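You operate a simulated robot arm through the tools that you are given. There is no shell and no other tool.

You are at the controls of a simulated robot arm. One attempt, no reset.

JOB
Move the pressed pack into the wedge clamp and wedge it.
Fine: it is in the hand press: green button once, then tray out; set the pack lengthwise at the clamp's open end, push it in to the stop, wedge home; other packs stay.

It is judged by the outcome, as a careful person would: the job done as asked, and still so three seconds after it is handed in. It fails if anything else is knocked over, pushed out of place, dropped, spilled or broken.

ROBOT AND FRAMES
A 6-joint arm with a two-finger gripper, fixed in place. Base frame: the origin is on the floor under the middle of its stand, x ahead of it, y to its left, z up; the work surface is at about z = 78. Readings come in cm, rad, newtons and seconds.
It reaches about 157.2 cm from its shoulder. Its first joint turns from -2.897 to 2.897 rad. Payload 2.45 kg.
The tool frame sits at the grasp point between the pads (the TCP): z along the fingers, y along the line on which they close. The tips reach 2 cm beyond it. The gripper opens to 14 cm; its body begins 16.8 cm behind the TCP.
Orientation is told as [roll, pitch, yaw] about the base's x, y, z axes, in that order, counted from this pose: with the fingers straight down and closing along the base's y, the tool's x points along the base's -x, its y along +y and its z along -z.

CONTROLS
- The arm moves only by the tool servo_tool. Its argument "steps" is a list of rows, each a list of 6 numbers: the shift along the base's x, y, z in mm, then the turn, a rotation vector about the base's x, y, z in rad. In form: [[x, y, z, ax, ay, az], ...]. A call has 1 to 20 rows; each row is the pose to reach, as a shift and turn from the pose commanded when the call began. "jaw" is the gripper command, from -1 (shut) to 1 (fully open), values between in proportion, set as the call begins (left out, the last holds). Each row takes 0.2 s and may step no farther than 5 cm and 0.15 rad from the row before; otherwise, or with a gripper value out of range, the whole call is refused. A pose out of reach is approached as far as the arm can. The call stops where the force on the tool passes 60 N (or 10 N more than at its start, if that is more) or the arm is blocked; 0.2 s more then pass. The fingers move at their own pace (about 4.5 cm/s each) and stop on an object; they squeeze with about 22 N. The grip force told is the motor's: it shows also when the fingers shut on nothing. Time passes only in rows, and 0.2 s behind the last, so rows that repeat a pose let the fingers close. The reply holds the time, the measured pose of the TCP, the force on the tool along the base axes, the opening and the grip force, in the units named above and with some noise, with the torque about the TCP (base axes, N m) and any sound that the robot's microphone picked up.
- Cameras (640 x 400 px; columns grow to the right, rows downward): "scene" is fixed at [39.71, 65, 138.17]; the picture's right is [-0.68, -0.73, 0.00], its down [-0.37, 0.35, -0.86] and it looks along [0.63, -0.59, -0.51] (base axes); focal length 329 px, centre (320, 200). "wrist" rides on the gripper at [7.8, 1.1, -20.9] in the tool frame; the picture's right is [-0.14, 0.99, 0.00], its down [-0.92, -0.13, -0.37] and it looks along [-0.36, -0.05, 0.93] (tool axes); focal length 280 px, centre (320, 200). There is no depth. A picture from a camera that has moved, and an enlarged one, comes with that camera's place and axes in the base frame and with its lens.
- get_image(camera): a new picture of that camera. The clock stands still meanwhile.
- zoom(camera, box): a new picture of the part [left, top, right, bottom] of that camera's present view, enlarged. The clock stands still meanwhile.
- close_job(): hands the job in; it is judged then, once.

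Nothing tells you positions but the pictures and the camera data. Unless the task says otherwise, let go and move clear before handing in.

The tools are called after ">>>" as a command line: name --pt "numbers of a row" for each row, then --argument value for the rest, lists and objects as JSON in quotes. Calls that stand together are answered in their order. servo_tool: Moves the arm, as the interface text tells. Its arguments: {"type":"object","properties":{"steps":{"type":"array","items":{"type":"array","items":{"type":"number"}}},"jaw":{"type":"number"}},"required":["steps"]} The other tools are called the same way: get_image (camera) takes a picture; zoom (camera, box) takes an enlarged picture of a part of a camera's view; close_job () hands the job in.

At the start:

```text
time_s: 0.0
tool_pos: [62.1, -21.38, 111.05]
tcp_rot: [-0.001, -0.001, 0.0]
wrist_force: [0.6, -0.9, -0.4]
ft_torque: [-0.02, 0.02, 0.0]
grip_width: 14.0
grasp_force: 0.1
```

scene: 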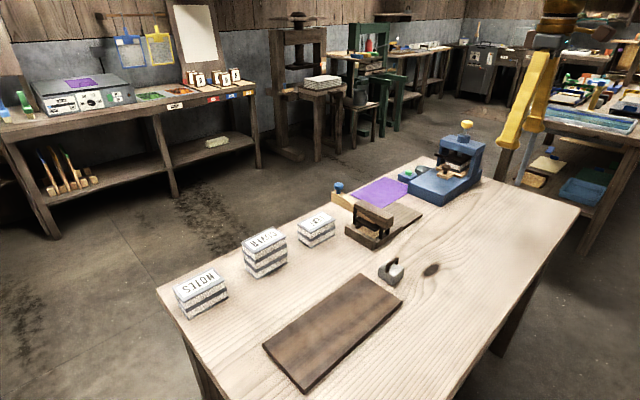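
wrist: 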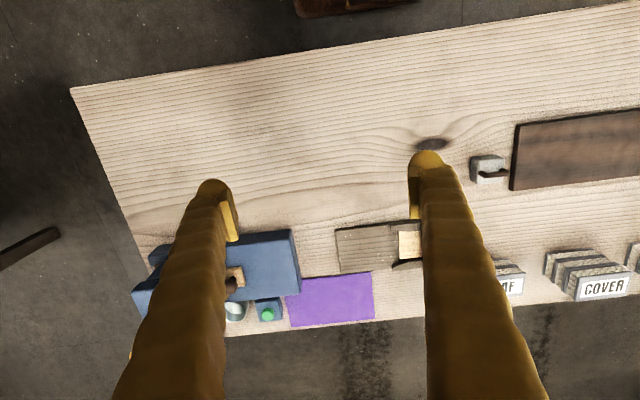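

I see a table with a blue hand press at the far end, a small wooden wedge clamp next to a purple sheet, three stacks of packs, and a dark board. I'll zoom in on the press and clamp before moving.

>>> zoom --camera "scene" --box '[390, 110, 510, 215]'

>>> zoom --camera "scene" --box '[320, 160, 440, 290]'

>>> zoom --camera "wrist" --box '[120, 200, 320, 340]'

>>> zoom --camera "wrist" --box '[280, 200, 460, 340]'

```text
3.81 times, centred on (450, 162) of scene
camera zoom: at [39.71, 65.0, 138.17], right [-0.68, -0.73, 0.0], down [-0.37, 0.35, -0.86], along [0.63, -0.59, -0.51], focal length 1252 px, centre (-175, 343)
```

zoom: 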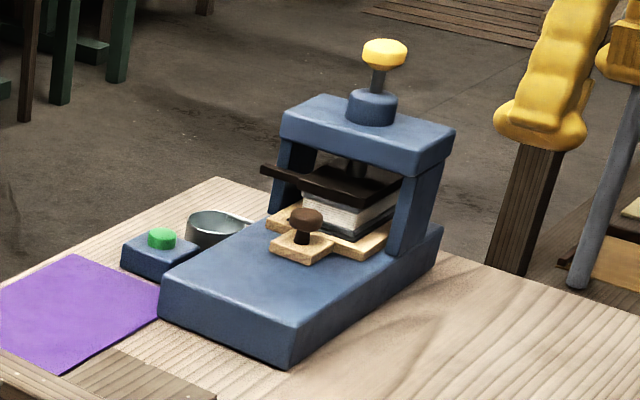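

```text
3.08 times, centred on (380, 225) of scene
camera zoom: at [39.71, 65.0, 138.17], right [-0.68, -0.73, 0.0], down [-0.37, 0.35, -0.86], along [0.63, -0.59, -0.51], focal length 1012 px, centre (135, 123)
```

zoom: 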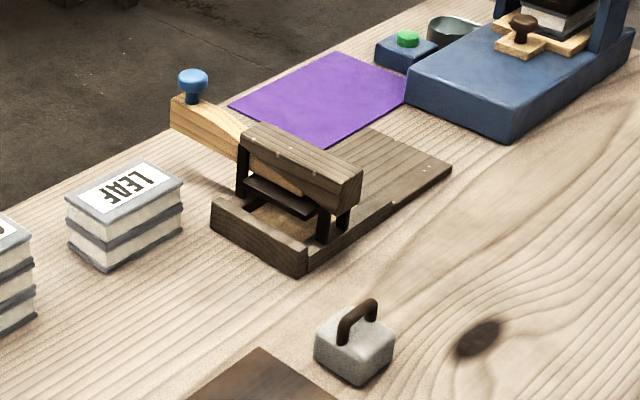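

```text
2.86 times, centred on (220, 270) of wrist
camera zoom: at [54.3, -20.1, 131.97], right [0.14, 0.99, 0.0], down [0.92, -0.13, 0.37], along [0.36, -0.05, -0.93], focal length 801 px, centre (606, 0)
```

zoom: 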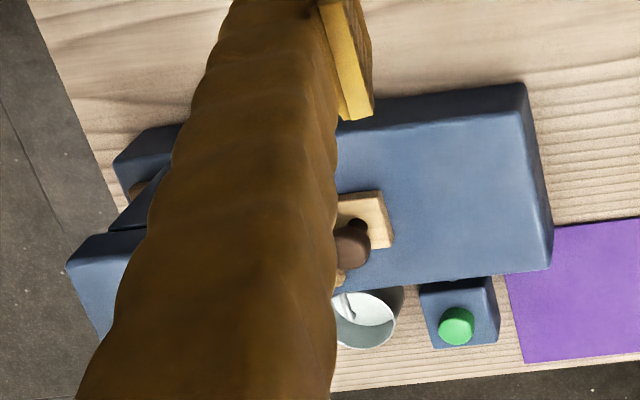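

```text
2.86 times, centred on (370, 270) of wrist
camera zoom: at [54.3, -20.1, 131.97], right [0.14, 0.99, 0.0], down [0.92, -0.13, 0.37], along [0.36, -0.05, -0.93], focal length 801 px, centre (177, 0)
```

zoom: 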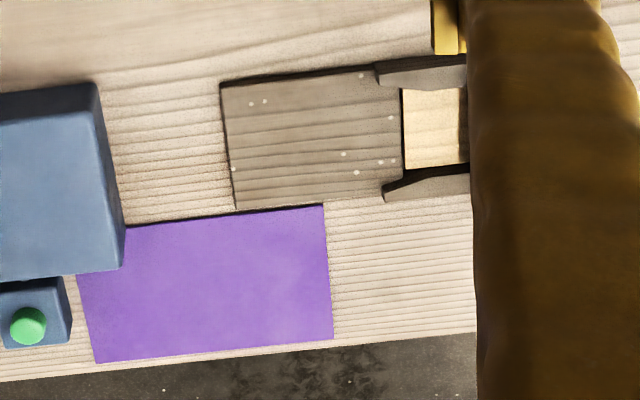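

The press stands around x 79–94, y −60 to −30. The green button is near (99, −38, 83), the tray knob near (88, −43, 86), and the clamp's open end faces −y at about y −21. Next I'll turn the wrist camera toward −y to view the press from its front.

>>> servo_tool --pt "20 10 10 0 0 -0.14" --pt "40 20 20 0 0 -0.28" --pt "60 30 30 0 0 -0.42" --pt "80 40 40 0 0 -0.56" --pt "100 50 50 0 0 -0.7" --pt "120 60 50 0 0 -0.84" --pt "140 70 50 0 0 -0.98" --pt "160 80 50 0 0 -1.12" --pt "180 90 50 0 0 -1.26" --pt "200 100 50 0 0 -1.4" --pt "220 100 50 0 0 -1.5" --pt "250 100 50 0 0 -1.57"

```text
time_s: 2.6
tool_pos: [87.24, -11.23, 116.32]
tcp_rot: [0.0, 0.001, -1.571]
wrist_force: [-0.5, 0.3, 0.1]
ft_torque: [-0.02, -0.04, 0.03]
grip_width: 13.99
grasp_force: 0.1
```

The tool is now turned to yaw −90° above the clamp area. I'll tilt it so the camera looks further toward −y at the press.

>>> servo_tool --pt "0 0 0 -0.14 0 0" --pt "0 0 0 -0.28 0 0" --pt "0 0 0 -0.42 0 0"

>>> get_image --camera "wrist"

>>> get_image --camera "scene"

```text
time_s: 3.4
tool_pos: [87.17, -11.4, 116.28]
tcp_rot: [-0.001, -0.422, -1.57]
wrist_force: [0.5, 0.0, -0.1]
ft_torque: [0.01, 0.01, -0.01]
grip_width: 14.0
grasp_force: 0.1
```

```text
taken
camera wrist: at [88.18, 4.46, 131.99], right [0.99, -0.12, 0.06], down [-0.13, -0.69, 0.71], along [-0.05, -0.71, -0.7], focal length 280 px, centre (320, 200)
```

wrist: 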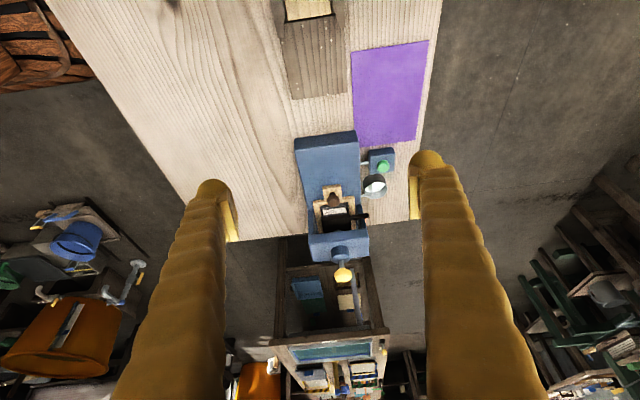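

```text
taken
```

scene: 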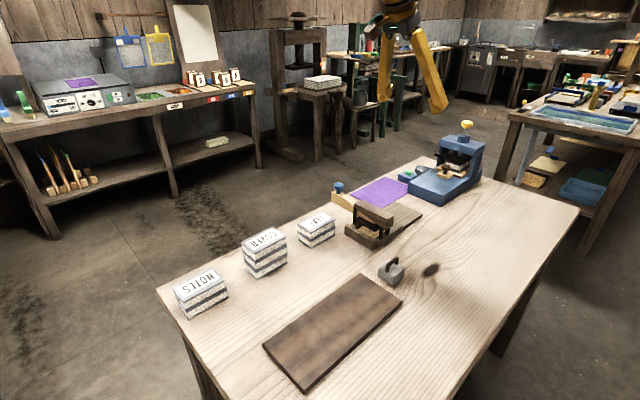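

The view from the +y side shows the press with the tray and knob facing me, and the button block and cup at its right. I'll zoom in on those parts.

>>> zoom --camera "wrist" --box '[280, 120, 420, 290]'

>>> zoom --camera "wrist" --box '[270, 0, 450, 130]'

>>> zoom --camera "wrist" --box '[310, 180, 380, 240]'

>>> zoom --camera "scene" --box '[425, 115, 485, 185]'

```text
2.35 times, centred on (350, 205) of wrist
camera zoom: at [88.18, 4.46, 131.99], right [0.99, -0.12, 0.06], down [-0.13, -0.69, 0.71], along [-0.05, -0.71, -0.7], focal length 660 px, centre (249, 188)
```

zoom: 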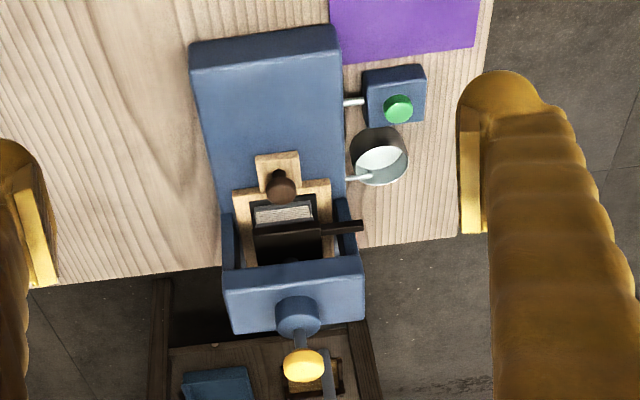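

```text
3.08 times, centred on (360, 65) of wrist
camera zoom: at [88.18, 4.46, 131.99], right [0.99, -0.12, 0.06], down [-0.13, -0.69, 0.71], along [-0.05, -0.71, -0.7], focal length 863 px, centre (197, 615)
```

zoom: 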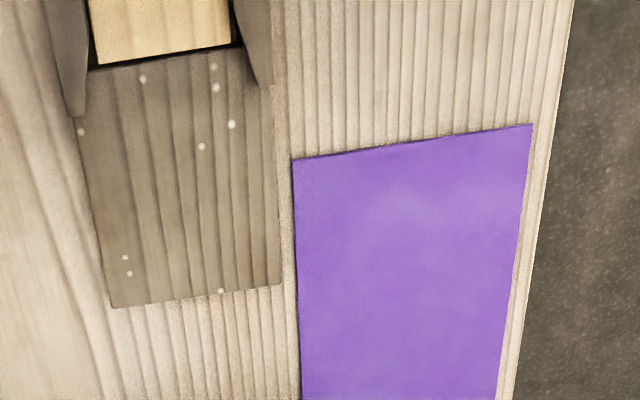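

```text
6.67 times, centred on (345, 210) of wrist
camera zoom: at [88.18, 4.46, 131.99], right [0.99, -0.12, 0.06], down [-0.13, -0.69, 0.71], along [-0.05, -0.71, -0.7], focal length 1869 px, centre (153, 133)
```

zoom: 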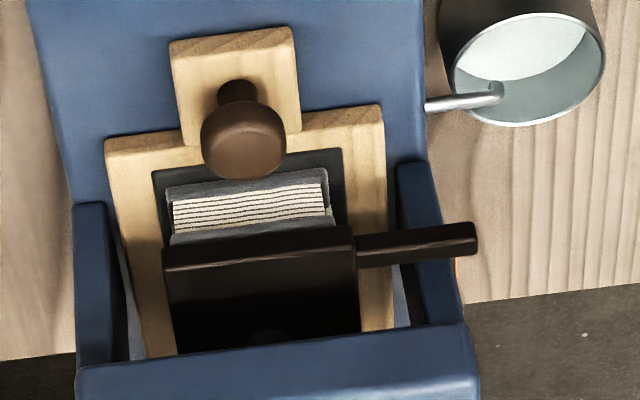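

```text
5.71 times, centred on (455, 150) of scene
camera zoom: at [39.71, 65.0, 138.17], right [-0.68, -0.73, 0.0], down [-0.37, 0.35, -0.86], along [0.63, -0.59, -0.51], focal length 1879 px, centre (-451, 486)
```

zoom: 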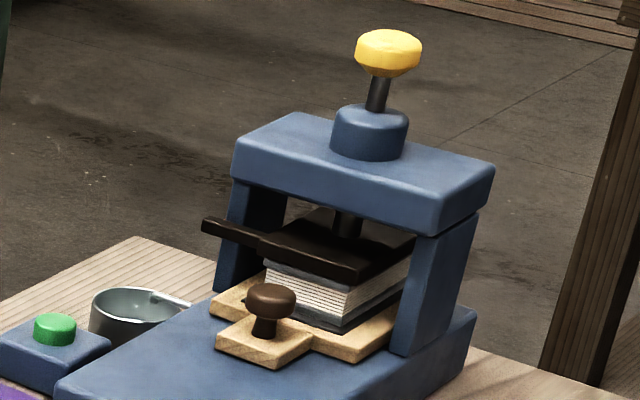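

The platen, with a black side rod, is down on the pack. The tray knob faces +y, and the cup is fed by a pipe from the base. Next I'll close the fingers, straighten the tool and hover above the green button to check its position.

>>> servo_tool --pt "15 -30 -15 0.1 0 0" --pt "30 -60 -30 0.2 0 0" --pt "45 -95 -45 0.3 0 0" --pt "60 -130 -60 0.42 0 0" --pt "75 -165 -75 0.42 0 0" --pt "90 -195 -95 0.42 0 0" --pt "105 -225 -115 0.42 0 0" --pt "118 -253 -140 0.42 0 0" --pt "118 -253 -150 0.42 0 0" --pt "118 -253 -150 0.42 0 0" --jaw -1

>>> get_image --camera "wrist"

>>> get_image --camera "scene"

```text
time_s: 5.6
tool_pos: [98.79, -36.65, 101.04]
tcp_rot: [0.0, -0.001, -1.569]
wrist_force: [0.4, -0.5, -0.8]
ft_torque: [-0.02, -0.03, 0.01]
grip_width: 0.01
grasp_force: 21.7
```

```text
taken
camera wrist: at [99.93, -28.82, 121.9], right [0.99, -0.14, 0.0], down [-0.13, -0.92, 0.37], along [-0.05, -0.37, -0.93], focal length 280 px, centre (320, 200)
```

wrist: 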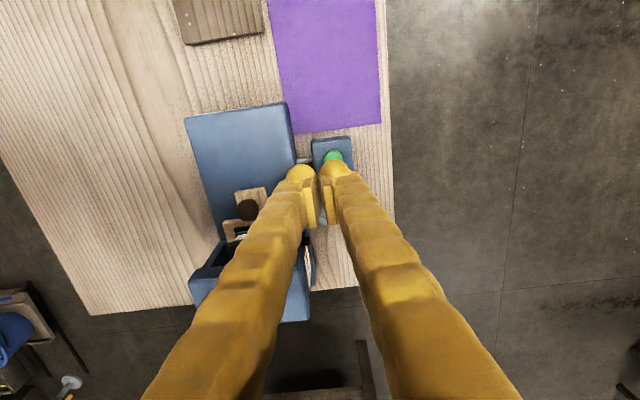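

```text
taken
```

scene: 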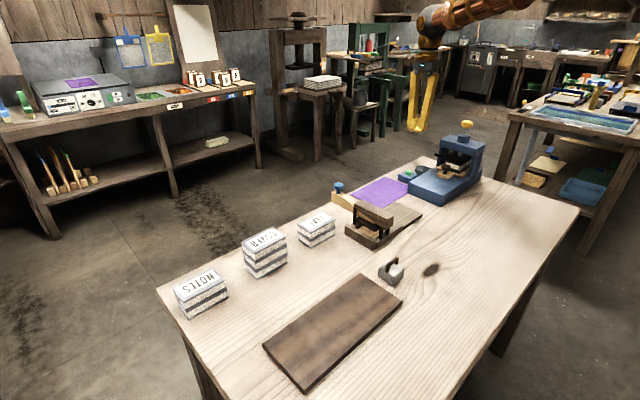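

The gripper is closed above the button area; the green button shows just ahead of the fingertips in the picture. I'll zoom in to get the alignment exactly.

>>> zoom --camera "wrist" --box '[270, 120, 380, 250]'

>>> zoom --camera "scene" --box '[380, 50, 500, 220]'

```text
3.08 times, centred on (325, 185) of wrist
camera zoom: at [99.93, -28.82, 121.9], right [0.99, -0.14, 0.0], down [-0.13, -0.92, 0.37], along [-0.05, -0.37, -0.93], focal length 863 px, centre (305, 246)
```

zoom: 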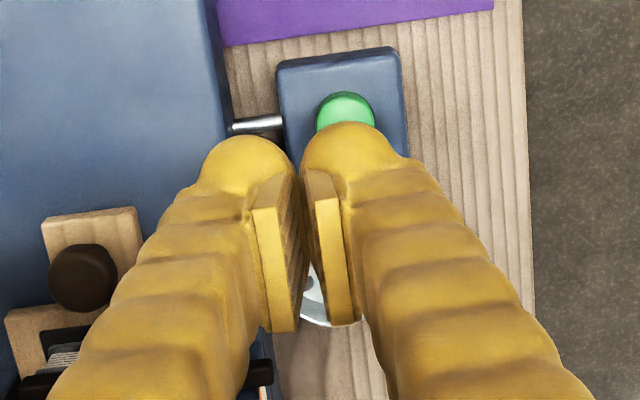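

```text
2.35 times, centred on (440, 135) of scene
camera zoom: at [39.71, 65.0, 138.17], right [-0.68, -0.73, 0.0], down [-0.37, 0.35, -0.86], along [0.63, -0.59, -0.51], focal length 774 px, centre (38, 353)
```

zoom: 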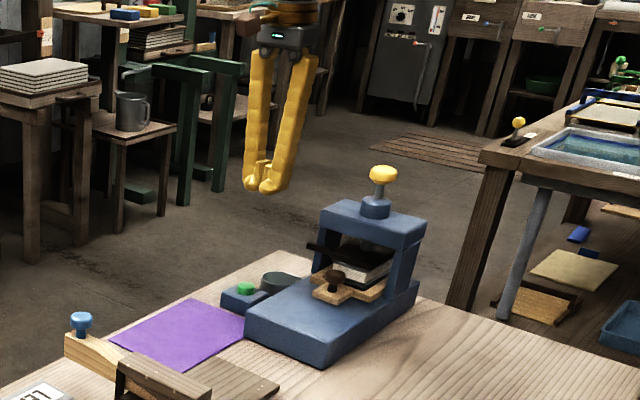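

The button refines to about (100.2, −37.9, 84). I'll move directly over it, stop just above, and check from the scene camera.

>>> servo_tool --pt "10 -6 -30 0 0 0" --pt "20 -12 -70 0 0 0" --pt "20 -12 -105 0 0 0" --pt "20 -12 -125 0 0 0" --pt "20 -12 -125 0 0 0"

>>> zoom --camera "scene" --box '[370, 110, 490, 210]'

>>> zoom --camera "wrist" --box '[250, 120, 400, 250]'

```text
time_s: 6.8
tool_pos: [101.08, -37.67, 88.76]
tcp_rot: [0.0, 0.001, -1.569]
wrist_force: [1.3, 0.2, 0.0]
ft_torque: [0.0, -0.02, 0.0]
grip_width: 0.0
grasp_force: 21.7
```

```text
4.00 times, centred on (430, 160) of scene
camera zoom: at [39.71, 65.0, 138.17], right [-0.68, -0.73, 0.0], down [-0.37, 0.35, -0.86], along [0.63, -0.59, -0.51], focal length 1315 px, centre (-120, 360)
```

zoom: 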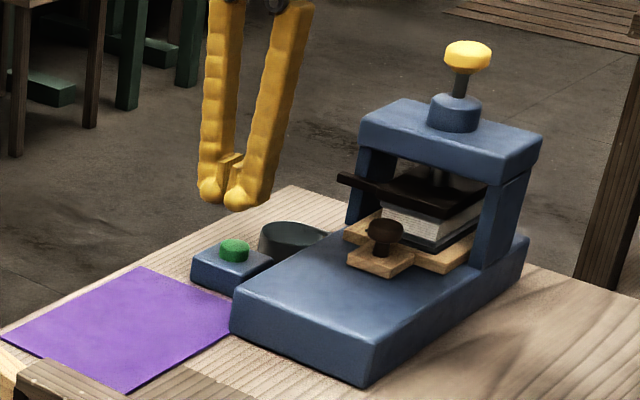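

```text
3.08 times, centred on (325, 185) of wrist
camera zoom: at [102.06, -29.81, 109.55], right [0.99, -0.14, 0.0], down [-0.13, -0.92, 0.37], along [-0.05, -0.37, -0.93], focal length 863 px, centre (305, 246)
```

zoom: 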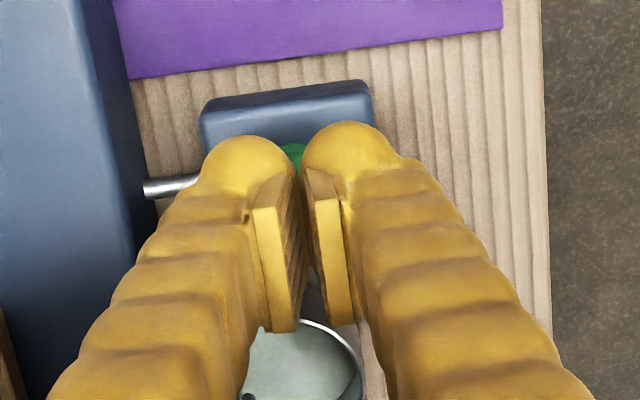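

The tips look slightly forward of the pads, so I'll shift a little toward −y to centre on the button. Then I'll lower in small steps and watch the force.

>>> servo_tool --pt "0 -9 0 0 0 0" --pt "0 -9 -10 0 0 0" --pt "0 -9 -17 0 0 0" --pt "0 -9 -22 0 0 0"

>>> zoom --camera "scene" --box '[370, 130, 490, 210]'

>>> zoom --camera "wrist" --box '[250, 120, 400, 250]'

```text
time_s: 7.8
tool_pos: [100.87, -38.61, 86.42]
tcp_rot: [0.0, -0.001, -1.571]
wrist_force: [0.9, 0.3, -0.1]
ft_torque: [-0.02, 0.0, 0.02]
grip_width: 0.01
grasp_force: 22.1
```

```text
5.00 times, centred on (430, 170) of scene
camera zoom: at [39.71, 65.0, 138.17], right [-0.68, -0.73, 0.0], down [-0.37, 0.35, -0.86], along [0.63, -0.59, -0.51], focal length 1644 px, centre (-230, 350)
```

zoom: 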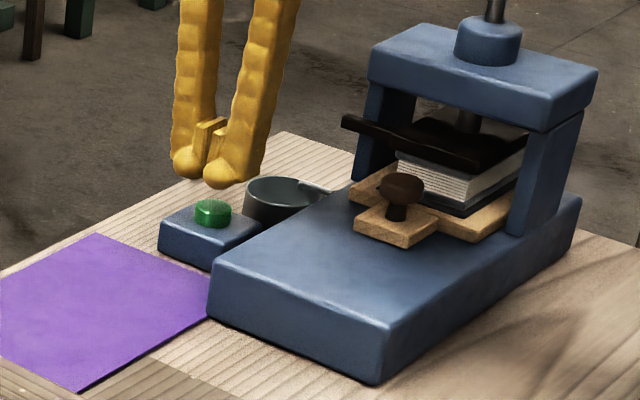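

```text
3.08 times, centred on (325, 185) of wrist
camera zoom: at [102.03, -30.72, 107.27], right [0.99, -0.14, 0.0], down [-0.13, -0.92, 0.37], along [-0.05, -0.37, -0.93], focal length 863 px, centre (305, 246)
```

zoom: 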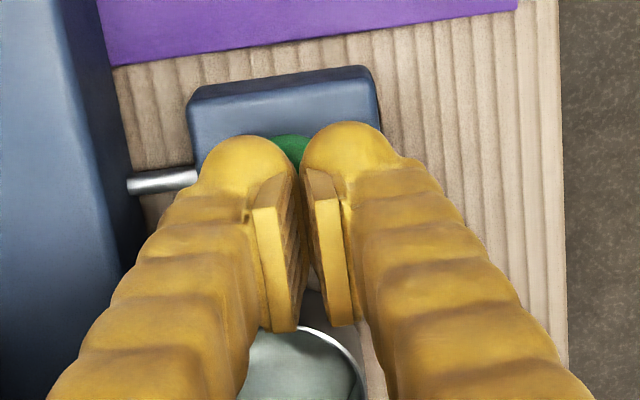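

The tips are still clear of the button and there is no contact force yet. I'll keep lowering in small steps.

>>> servo_tool --pt "0 0 -3 0 0 0" --pt "0 0 -6 0 0 0" --pt "0 0 -9 0 0 0" --pt "0 0 -12 0 0 0"

>>> zoom --camera "scene" --box '[370, 130, 490, 210]'

```text
time_s: 8.8
tool_pos: [100.79, -38.78, 85.2]
tcp_rot: [-0.001, -0.002, -1.569]
wrist_force: [0.8, 0.0, -0.4]
ft_torque: [-0.01, 0.0, 0.0]
grip_width: 0.0
grasp_force: 21.7
```

```text
5.00 times, centred on (430, 170) of scene
camera zoom: at [39.71, 65.0, 138.17], right [-0.68, -0.73, 0.0], down [-0.37, 0.35, -0.86], along [0.63, -0.59, -0.51], focal length 1644 px, centre (-230, 350)
```

zoom: 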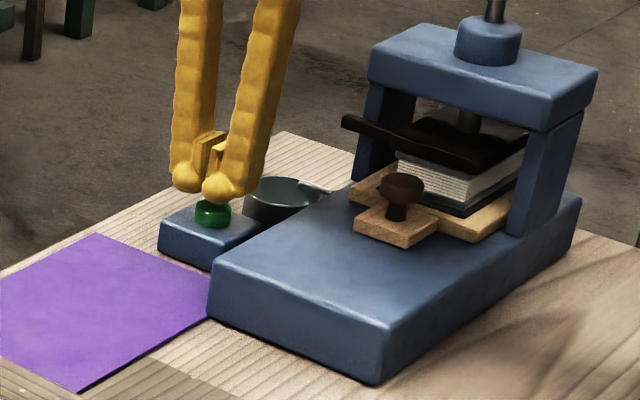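

One fingertip is just above the button now, with no contact yet. I'll go down further in fine steps.

>>> servo_tool --pt "0 0 -2 0 0 0" --pt "0 0 -4 0 0 0" --pt "0 0 -6 0 0 0"

>>> zoom --camera "scene" --box '[370, 130, 490, 210]'

```text
time_s: 9.6
tool_pos: [100.97, -38.8, 84.61]
tcp_rot: [0.0, -0.001, -1.57]
wrist_force: [-0.9, 0.6, -0.1]
ft_torque: [-0.01, -0.01, 0.0]
grip_width: 0.0
grasp_force: 21.6
```

```text
5.00 times, centred on (430, 170) of scene
camera zoom: at [39.71, 65.0, 138.17], right [-0.68, -0.73, 0.0], down [-0.37, 0.35, -0.86], along [0.63, -0.59, -0.51], focal length 1644 px, centre (-230, 350)
```

zoom: 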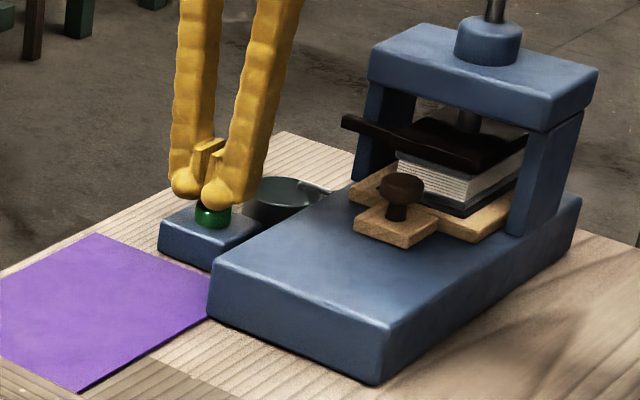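

Still no force; the tip is nearly on the button. I'll lower a few more millimetres.

>>> servo_tool --pt "0 0 -2 0 0 0" --pt "0 0 -4 0 0 0"

>>> zoom --camera "scene" --box '[390, 150, 450, 190]'

```text
time_s: 10.2
tool_pos: [100.88, -38.76, 84.12]
tcp_rot: [0.001, 0.0, -1.57]
wrist_force: [-0.7, 0.5, 0.4]
ft_torque: [-0.01, 0.0, 0.01]
grip_width: 0.0
grasp_force: 22.4
```

```text
10.00 times, centred on (420, 170) of scene
camera zoom: at [39.71, 65.0, 138.17], right [-0.68, -0.73, 0.0], down [-0.37, 0.35, -0.86], along [0.63, -0.59, -0.51], focal length 3288 px, centre (-680, 500)
```

zoom: 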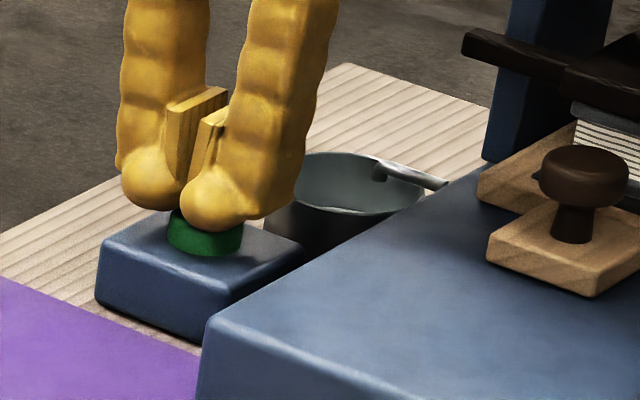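

The fingertip covers the back of the button and should touch soon. I'll continue downward in small steps.

>>> servo_tool --pt "0 0 -2 0 0 0" --pt "0 0 -4 0 0 0"

>>> zoom --camera "scene" --box '[390, 130, 490, 200]'

```text
time_s: 10.8
tool_pos: [100.84, -38.72, 83.68]
tcp_rot: [0.001, 0.001, -1.569]
wrist_force: [-0.1, -0.5, 1.7]
ft_torque: [-0.02, 0.03, 0.04]
grip_width: 0.0
grasp_force: 22.1
heard: click
```

```text
5.71 times, centred on (440, 165) of scene
camera zoom: at [39.71, 65.0, 138.17], right [-0.68, -0.73, 0.0], down [-0.37, 0.35, -0.86], along [0.63, -0.59, -0.51], focal length 1879 px, centre (-366, 400)
```

zoom: 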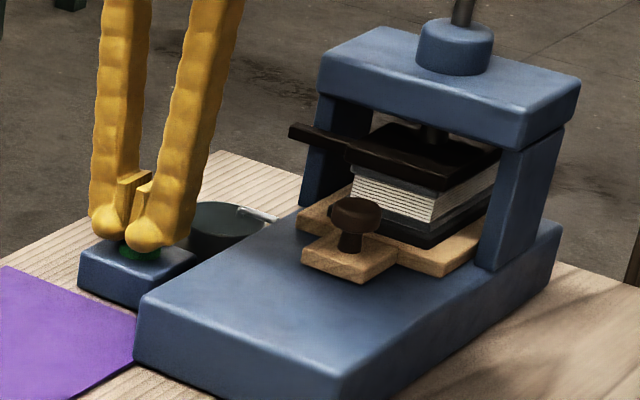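

A click was heard, so the button has been pressed once. I'll rise straight up without touching it again and check the platen.

>>> servo_tool --pt "0 0 10 0 0 0" --pt "0 0 40 0 0 0" --pt "0 0 80 0 0 0" --pt "0 0 120 0 0 0" --pt "0 40 150 0 0 0" --pt "0 80 170 0 0 0" --pt "0 110 180 0 0 0" --pt "0 110 180 0 0 0"

>>> zoom --camera "scene" --box '[390, 110, 490, 200]'

>>> get_image --camera "wrist"

```text
time_s: 12.6
tool_pos: [101.06, -27.8, 101.82]
tcp_rot: [-0.001, 0.0, -1.572]
wrist_force: [-0.2, 0.3, -0.7]
ft_torque: [-0.02, -0.03, -0.02]
grip_width: 0.01
grasp_force: 22.4
```

```text
4.44 times, centred on (440, 155) of scene
camera zoom: at [39.71, 65.0, 138.17], right [-0.68, -0.73, 0.0], down [-0.37, 0.35, -0.86], along [0.63, -0.59, -0.51], focal length 1461 px, centre (-213, 400)
```

zoom: 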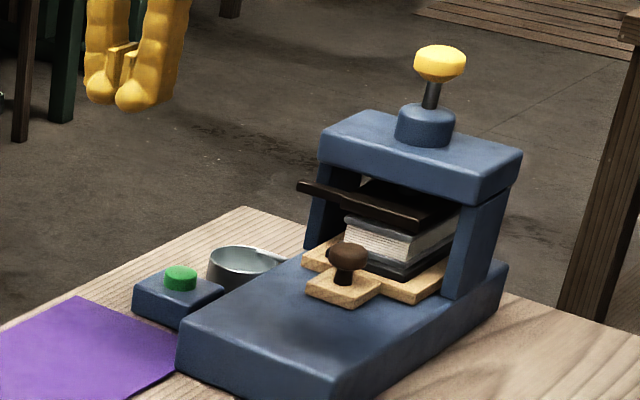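

```text
taken
camera wrist: at [102.05, -19.76, 122.75], right [0.99, -0.14, 0.0], down [-0.13, -0.92, 0.37], along [-0.05, -0.36, -0.93], focal length 280 px, centre (320, 200)
```

wrist: 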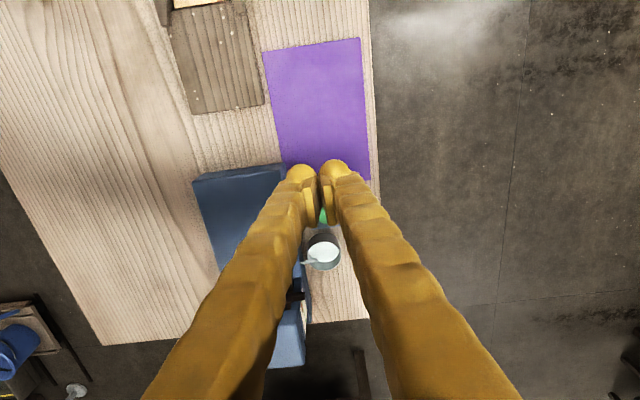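

The platen seems to have lifted slightly. I'll wait a moment and look closer to see whether it is still rising.

>>> servo_tool --pt "0 0 10 0 0 0" --pt "0 0 20 0 0 0" --pt "0 0 30 0 0 0" --pt "0 0 30 0 0 0" --pt "0 0 30 0 0 0" --jaw -0.3

>>> zoom --camera "scene" --box '[430, 120, 490, 190]'

```text
time_s: 13.8
tool_pos: [100.91, -27.77, 104.84]
tcp_rot: [-0.001, 0.0, -1.57]
wrist_force: [-0.3, -0.4, 0.8]
ft_torque: [0.02, -0.02, -0.01]
grip_width: 4.89
grasp_force: 0.0
```

```text
5.71 times, centred on (460, 155) of scene
camera zoom: at [39.71, 65.0, 138.17], right [-0.68, -0.73, 0.0], down [-0.37, 0.35, -0.86], along [0.63, -0.59, -0.51], focal length 1879 px, centre (-480, 457)
```

zoom: 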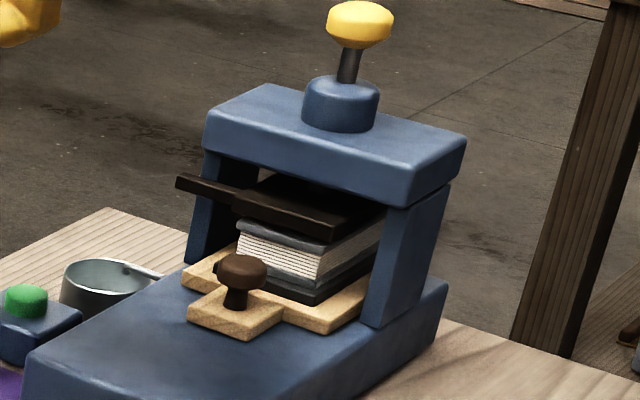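

The platen is now raised about 1 cm off the pack. Next I'll open the jaws and move in front of the press, tilted, to measure the knob and pack.

>>> servo_tool --pt "-25 10 -5 -0.1 0 0" --pt "-50 15 -10 -0.2 0 0" --pt "-75 20 -15 -0.3 0 0" --pt "-100 20 -20 -0.42 0 0" --pt "-125 10 -20 -0.42 0 0" --pt "-125 -10 -20 -0.42 0 0" --pt "-125 -10 -20 -0.42 0 0" --jaw 1

>>> get_image --camera "wrist"

>>> zoom --camera "wrist" --box '[230, 130, 410, 270]'

```text
time_s: 15.4
tool_pos: [88.41, -28.76, 102.81]
tcp_rot: [0.001, -0.419, -1.569]
wrist_force: [-0.3, 0.4, -0.1]
ft_torque: [-0.01, 0.0, 0.03]
grip_width: 14.01
grasp_force: 0.1
```

```text
taken
camera wrist: at [89.52, -12.93, 118.68], right [0.99, -0.12, 0.06], down [-0.13, -0.69, 0.71], along [-0.05, -0.71, -0.7], focal length 280 px, centre (320, 200)
```

wrist: 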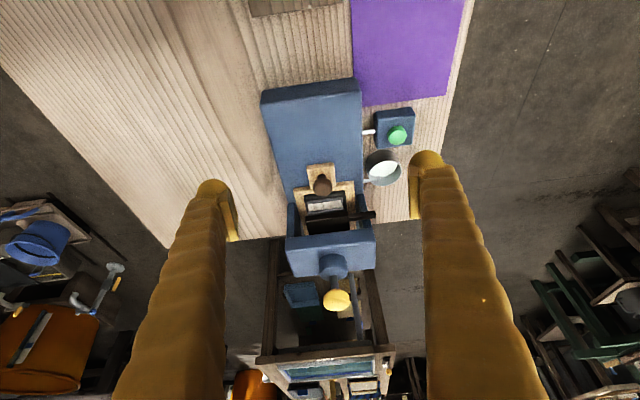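

```text
2.86 times, centred on (320, 200) of wrist
camera zoom: at [89.52, -12.93, 118.68], right [0.99, -0.12, 0.06], down [-0.13, -0.69, 0.71], along [-0.05, -0.71, -0.7], focal length 801 px, centre (320, 200)
```

zoom: 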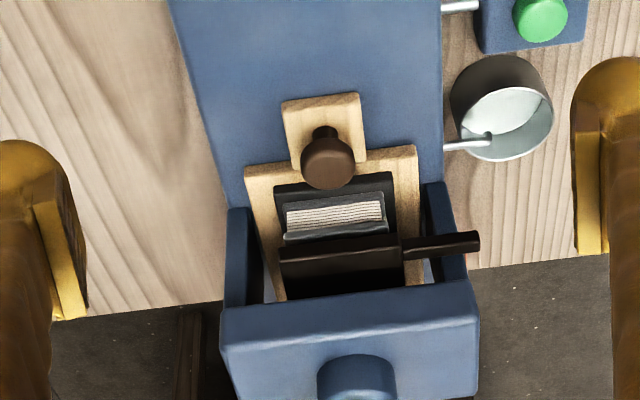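

The knob head is about 2.9 cm wide at (88.0, −42.4) with its top near z 86.8. The crossbar's front face is at y ≈ −45 with its top near z 96. I'll keep the tilt, narrow the jaws to about 5.6 cm and approach along the finger axis.

>>> servo_tool --pt "-4 -30 -15 0 0 0" --pt "-4 -60 -35 0 0 0" --pt "-4 -87 -53 0 0 0" --pt "-4 -87 -53 0 0 0" --pt "-4 -87 -53 0 0 0" --jaw -0.2

>>> zoom --camera "wrist" --box '[240, 120, 400, 280]'

>>> zoom --camera "scene" --box '[390, 90, 510, 210]'

```text
time_s: 16.6
tool_pos: [87.97, -37.4, 97.48]
tcp_rot: [0.001, -0.421, -1.57]
wrist_force: [0.5, 0.6, -1.5]
ft_torque: [-0.02, 0.0, 0.02]
grip_width: 5.6
grasp_force: 0.0
```

```text
2.50 times, centred on (320, 200) of wrist
camera zoom: at [89.03, -21.64, 113.35], right [0.99, -0.12, 0.06], down [-0.13, -0.69, 0.71], along [-0.05, -0.71, -0.7], focal length 701 px, centre (320, 200)
```

zoom: 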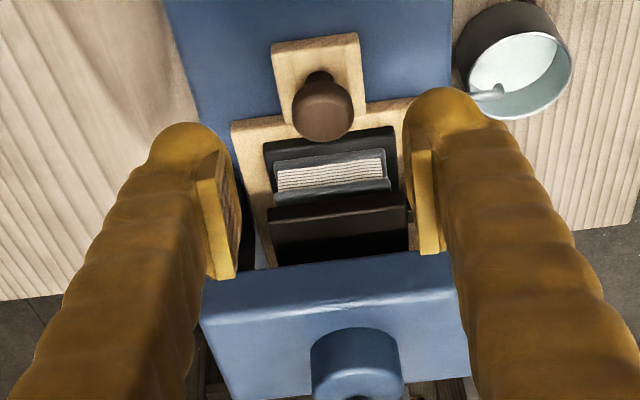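

```text
3.33 times, centred on (450, 150) of scene
camera zoom: at [39.71, 65.0, 138.17], right [-0.68, -0.73, 0.0], down [-0.37, 0.35, -0.86], along [0.63, -0.59, -0.51], focal length 1096 px, centre (-113, 367)
```

zoom: 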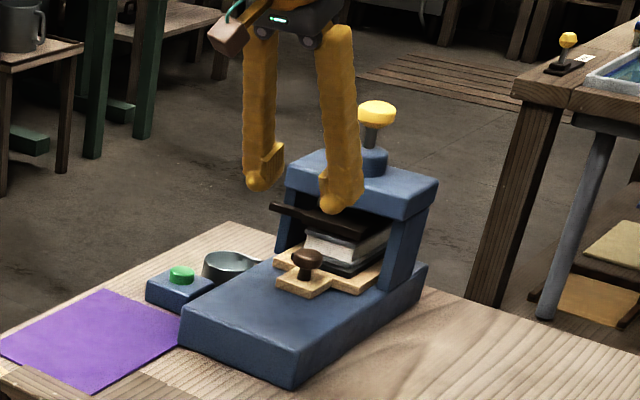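

The knob lines up midway between the fingers and re-measures at (88.1, −42.5). I'll go down along the finger axis to just above it and check again.

>>> servo_tool --pt "1 -15 -32 0 0 0" --pt "1 -28 -60 0 0 0" --pt "1 -40 -84 0 0 0" --pt "1 -40 -84 0 0 0"

>>> zoom --camera "wrist" --box '[240, 120, 400, 280]'

>>> zoom --camera "scene" --box '[410, 120, 490, 200]'

```text
time_s: 17.6
tool_pos: [88.28, -41.38, 89.2]
tcp_rot: [0.001, -0.42, -1.57]
wrist_force: [0.5, 0.4, 0.1]
ft_torque: [0.01, -0.02, 0.01]
grip_width: 5.59
grasp_force: 0.0
```

```text
2.50 times, centred on (320, 200) of wrist
camera zoom: at [89.35, -25.53, 104.94], right [0.99, -0.12, 0.06], down [-0.13, -0.69, 0.71], along [-0.05, -0.71, -0.7], focal length 701 px, centre (320, 200)
```

zoom: 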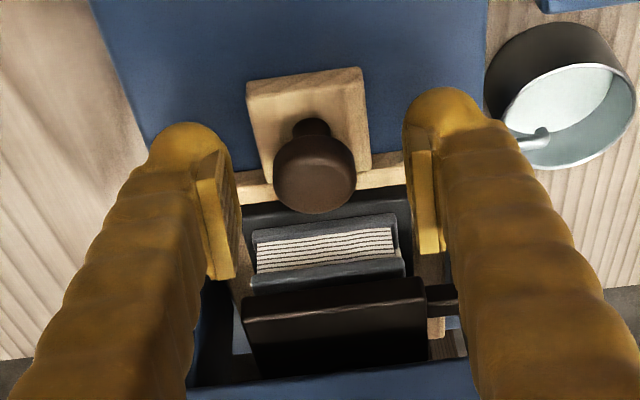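

```text
5.00 times, centred on (450, 160) of scene
camera zoom: at [39.71, 65.0, 138.17], right [-0.68, -0.73, 0.0], down [-0.37, 0.35, -0.86], along [0.63, -0.59, -0.51], focal length 1644 px, centre (-330, 400)
```

zoom: 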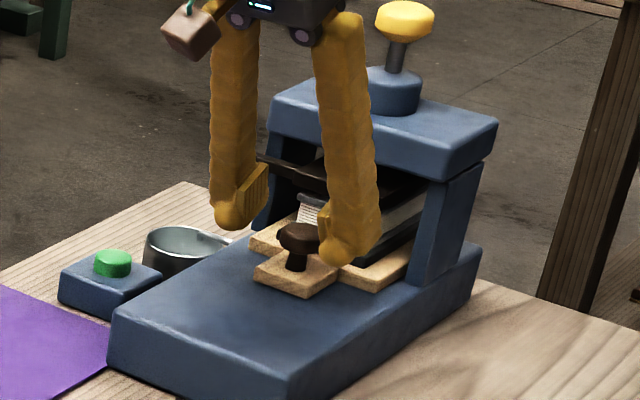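

The knob sits right between the fingers. I'll lower the last 2.6 cm and close on it.

>>> servo_tool --pt "-2 -6 -13 0 0 0" --pt "-2 -12 -26 0 0 0" --pt "-2 -12 -26 0 0 0"

>>> zoom --camera "wrist" --box '[240, 120, 400, 280]'

>>> zoom --camera "scene" --box '[410, 120, 490, 200]'

```text
time_s: 18.4
tool_pos: [87.98, -42.63, 86.41]
tcp_rot: [-0.002, -0.422, -1.57]
wrist_force: [0.2, 0.3, 0.0]
ft_torque: [0.02, -0.02, -0.01]
grip_width: 5.58
grasp_force: 0.1
```

```text
2.50 times, centred on (320, 200) of wrist
camera zoom: at [89.03, -26.82, 102.29], right [0.99, -0.12, 0.06], down [-0.13, -0.69, 0.71], along [-0.05, -0.71, -0.7], focal length 701 px, centre (320, 200)
```

zoom: 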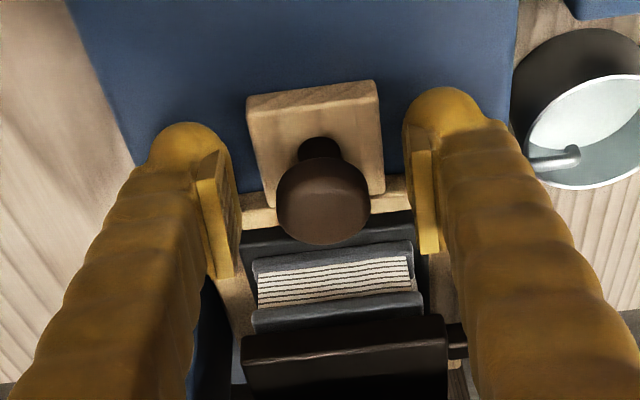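

```text
5.00 times, centred on (450, 160) of scene
camera zoom: at [39.71, 65.0, 138.17], right [-0.68, -0.73, 0.0], down [-0.37, 0.35, -0.86], along [0.63, -0.59, -0.51], focal length 1644 px, centre (-330, 400)
```

zoom: 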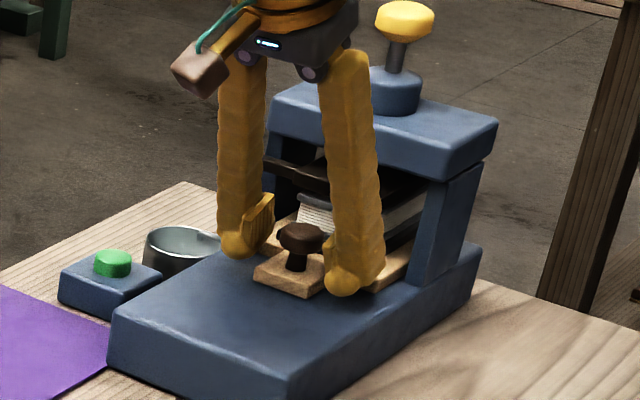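

The knob head is level with the pads. Closing now.

>>> servo_tool --pt "-2 0 0 0 0 0" --pt "-2 0 0 0 0 0" --pt "-2 0 0 0 0 0" --pt "-2 0 0 0 0 0" --jaw -1

>>> zoom --camera "scene" --box '[410, 120, 490, 200]'

```text
time_s: 19.4
tool_pos: [88.06, -42.66, 86.49]
tcp_rot: [0.003, -0.422, -1.568]
wrist_force: [42.7, -1.3, 23.5]
ft_torque: [0.31, 0.18, 0.32]
grip_width: 2.64
grasp_force: 45.0
```

```text
5.00 times, centred on (450, 160) of scene
camera zoom: at [39.71, 65.0, 138.17], right [-0.68, -0.73, 0.0], down [-0.37, 0.35, -0.86], along [0.63, -0.59, -0.51], focal length 1644 px, centre (-330, 400)
```

zoom: 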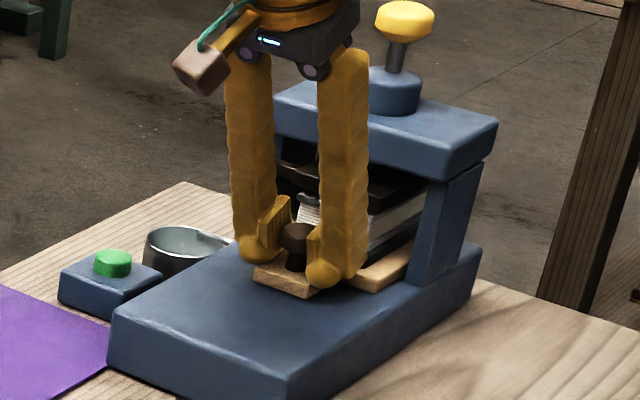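

The knob is gripped (2.64 cm), but there is 43 N sideways and 23 N upward, so I'm a bit off centre and low. I'll ease by small shifts before pulling.

>>> servo_tool --pt "1 0 0.5 0 0 0" --pt "2 0 1 0 0 0"

```text
time_s: 20.0
tool_pos: [87.97, -42.53, 86.62]
tcp_rot: [0.0, -0.421, -1.569]
wrist_force: [38.9, -0.1, 24.9]
ft_torque: [0.34, 0.04, 0.59]
grip_width: 2.61
grasp_force: 44.9
```

The force dropped only slightly. I'll shift a bit more in +x to find the centred position.

>>> servo_tool --pt "1 0 0 0 0 0" --pt "2 0 0 0 0 0" --pt "2 0 0 0 0 0"

```text
time_s: 20.8
tool_pos: [87.99, -42.65, 86.61]
tcp_rot: [0.0, -0.42, -1.571]
wrist_force: [-2.7, 0.3, 36.6]
ft_torque: [0.57, 0.07, 0.09]
grip_width: 2.6
grasp_force: 45.4
```

The sideways force is gone but there is 37 N upward. I'll ease the command up a little.

>>> servo_tool --pt "0 0 1 0 0 0" --pt "0 0 2 0 0 0" --pt "0 0 2 0 0 0"

```text
time_s: 21.6
tool_pos: [88.07, -42.68, 86.59]
tcp_rot: [-0.003, -0.417, -1.569]
wrist_force: [-11.0, -0.7, 9.7]
ft_torque: [0.82, -0.31, -0.44]
grip_width: 2.6
grasp_force: 45.2
```

Forces are small now. I'll begin pulling the tray gently toward +y.

>>> servo_tool --pt "-0.5 3 0.5 0 0 0" --pt "-0.5 7 0.5 0 0 0" --pt "-0.5 12 0.5 0 0 0" --pt "-0.5 18 0.5 0 0 0"

>>> zoom --camera "scene" --box '[410, 120, 490, 200]'

```text
time_s: 22.6
tool_pos: [87.86, -40.86, 86.73]
tcp_rot: [-0.002, -0.419, -1.569]
wrist_force: [0.9, 0.6, -32.5]
ft_torque: [0.84, -0.33, -0.02]
grip_width: 2.6
grasp_force: 45.7
```

```text
5.00 times, centred on (450, 160) of scene
camera zoom: at [39.71, 65.0, 138.17], right [-0.68, -0.73, 0.0], down [-0.37, 0.35, -0.86], along [0.63, -0.59, -0.51], focal length 1644 px, centre (-330, 400)
```

zoom: 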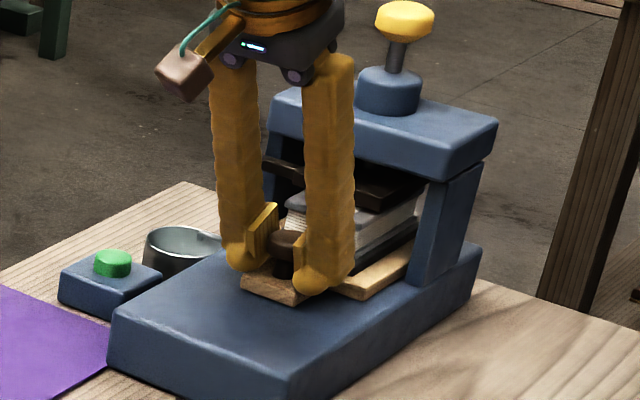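

The tray is sliding (1.8 cm) with no drag. I'm lifting slightly, so I'll lower the command by about 1.5 mm and continue pulling.

>>> servo_tool --pt "0 4 -1 0 0 0" --pt "0 10 -1.5 0 0 0" --pt "0 16 -1.5 0 0 0" --pt "0 22 -1.5 0 0 0" --pt "0 28 -1.5 0 0 0"

```text
time_s: 23.8
tool_pos: [88.05, -37.95, 86.52]
tcp_rot: [-0.004, -0.42, -1.57]
wrist_force: [-17.0, -0.4, -30.0]
ft_torque: [0.63, 0.01, 0.3]
grip_width: 2.59
grasp_force: 45.3
```

The tray keeps moving freely. I'll trim a little in x and z and continue.

>>> servo_tool --pt "-0.5 4 -1 0 0 0" --pt "-0.7 10 -1.5 0 0 0" --pt "-0.7 16 -1.5 0 0 0" --pt "-0.7 22 -1.5 0 0 0" --pt "-0.7 28 -1.5 0 0 0"

>>> zoom --camera "scene" --box '[390, 120, 490, 200]'

```text
time_s: 25.0
tool_pos: [88.17, -35.33, 86.5]
tcp_rot: [0.002, -0.419, -1.572]
wrist_force: [-40.1, -0.7, 7.9]
ft_torque: [0.48, 0.24, 0.03]
grip_width: 2.57
grasp_force: 44.7
```

```text
5.00 times, centred on (440, 160) of scene
camera zoom: at [39.71, 65.0, 138.17], right [-0.68, -0.73, 0.0], down [-0.37, 0.35, -0.86], along [0.63, -0.59, -0.51], focal length 1644 px, centre (-280, 400)
```

zoom: 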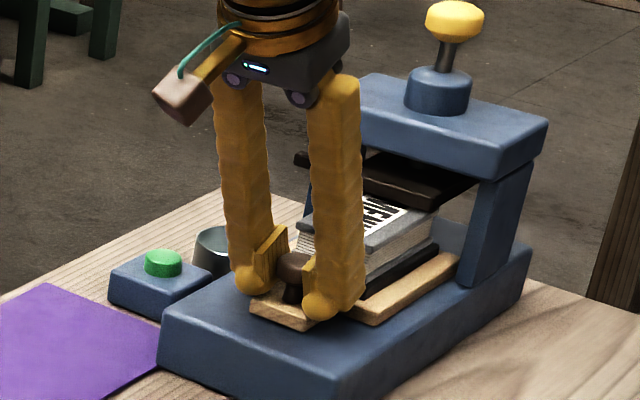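

The pack is emerging from beneath the platen, label up. I'll trim x by −2 mm and keep pulling.

>>> servo_tool --pt "-1 4 0 0 0 0" --pt "-2 10 0 0 0 0" --pt "-2 16 0 0 0 0" --pt "-2 22 0 0 0 0" --pt "-2 28 0 0 0 0"

```text
time_s: 26.2
tool_pos: [87.93, -32.48, 86.52]
tcp_rot: [0.003, -0.421, -1.571]
wrist_force: [17.3, -0.4, 19.4]
ft_torque: [0.56, 0.22, 0.84]
grip_width: 2.59
grasp_force: 45.2
```

The tray is still sliding freely. I'll pull another 3 cm.

>>> servo_tool --pt "0.5 4 0.5 0 0 0" --pt "0.5 10 0.5 0 0 0" --pt "0.5 16 0.5 0 0 0" --pt "0.5 22 0.5 0 0 0" --pt "0.5 28 0.5 0 0 0"

>>> zoom --camera "scene" --box '[390, 120, 490, 200]'

>>> get_image --camera "wrist"

```text
time_s: 27.4
tool_pos: [87.93, -29.62, 86.66]
tcp_rot: [0.003, -0.42, -1.57]
wrist_force: [55.5, -0.6, 11.1]
ft_torque: [0.69, -0.06, 0.43]
grip_width: 2.59
grasp_force: 44.4
```

```text
5.00 times, centred on (440, 160) of scene
camera zoom: at [39.71, 65.0, 138.17], right [-0.68, -0.73, 0.0], down [-0.37, 0.35, -0.86], along [0.63, -0.59, -0.51], focal length 1644 px, centre (-280, 400)
```

zoom: 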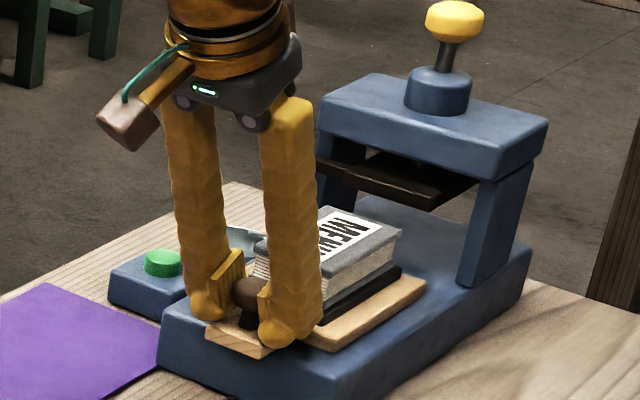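

```text
taken
camera wrist: at [88.99, -13.78, 102.48], right [0.99, -0.12, 0.06], down [-0.13, -0.69, 0.71], along [-0.05, -0.71, -0.7], focal length 280 px, centre (320, 200)
```

wrist: 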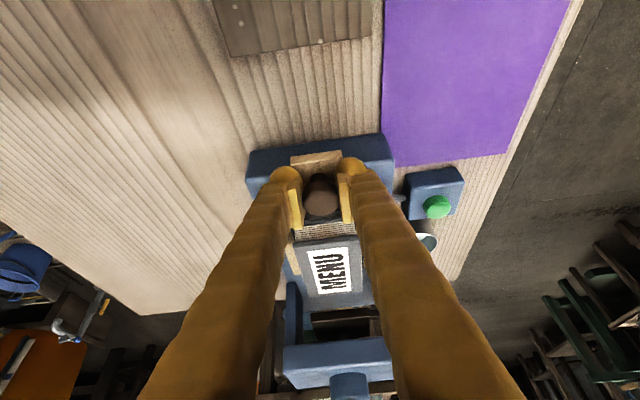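

The pack (labelled MENU) is nearly fully clear of the press. I'll trim x to relieve the side force and pull a bit further to find the tray's stop.

>>> servo_tool --pt "1 0 0.5 0 0 0" --pt "2 0 0.5 0 0 0" --pt "2 3 0.5 0 0 0" --pt "2 6 0.5 0 0 0" --pt "2 10 0.5 0 0 0"

```text
time_s: 28.6
tool_pos: [88.04, -29.18, 86.61]
tcp_rot: [-0.002, -0.422, -1.57]
wrist_force: [3.7, -6.9, -4.9]
ft_torque: [0.65, 0.25, -0.05]
grip_width: 2.61
grasp_force: 44.6
stopped in row 5: the force on the tool passed its limit at 76 N (the readings are from after the stop); the commanded pose is now the measured one
```

The tray hit its stop at about y −29. I'll release the knob and back off along the finger axis.

>>> servo_tool --pt "0 0 0 0 0 0" --pt "0 0 0 0 0 0" --pt "0 0 0 0 0 0" --pt "0 10 23 0 0 0" --pt "0 25 60 0 0 0" --pt "0 40 100 0 0 0" --pt "0 50 140 0 0 0" --pt "0 50 140 0 0 0" --jaw -0.2

>>> get_image --camera "wrist"

>>> get_image --camera "scene"

```text
time_s: 30.4
tool_pos: [88.02, -24.13, 100.62]
tcp_rot: [-0.002, -0.424, -1.571]
wrist_force: [-0.8, -0.4, -0.8]
ft_torque: [-0.03, -0.02, 0.03]
grip_width: 5.64
grasp_force: 0.0
```

```text
taken
camera wrist: at [89.12, -8.26, 116.46], right [0.99, -0.13, 0.06], down [-0.13, -0.69, 0.71], along [-0.05, -0.71, -0.7], focal length 280 px, centre (320, 200)
```

wrist: 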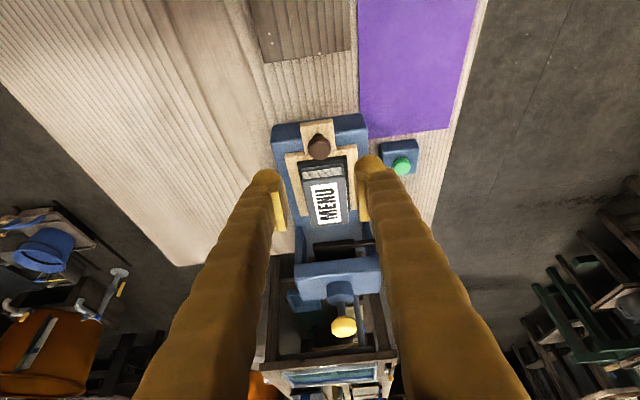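

```text
taken
```

scene: 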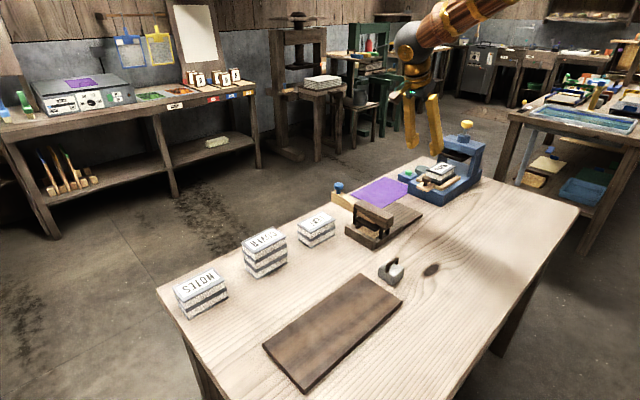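

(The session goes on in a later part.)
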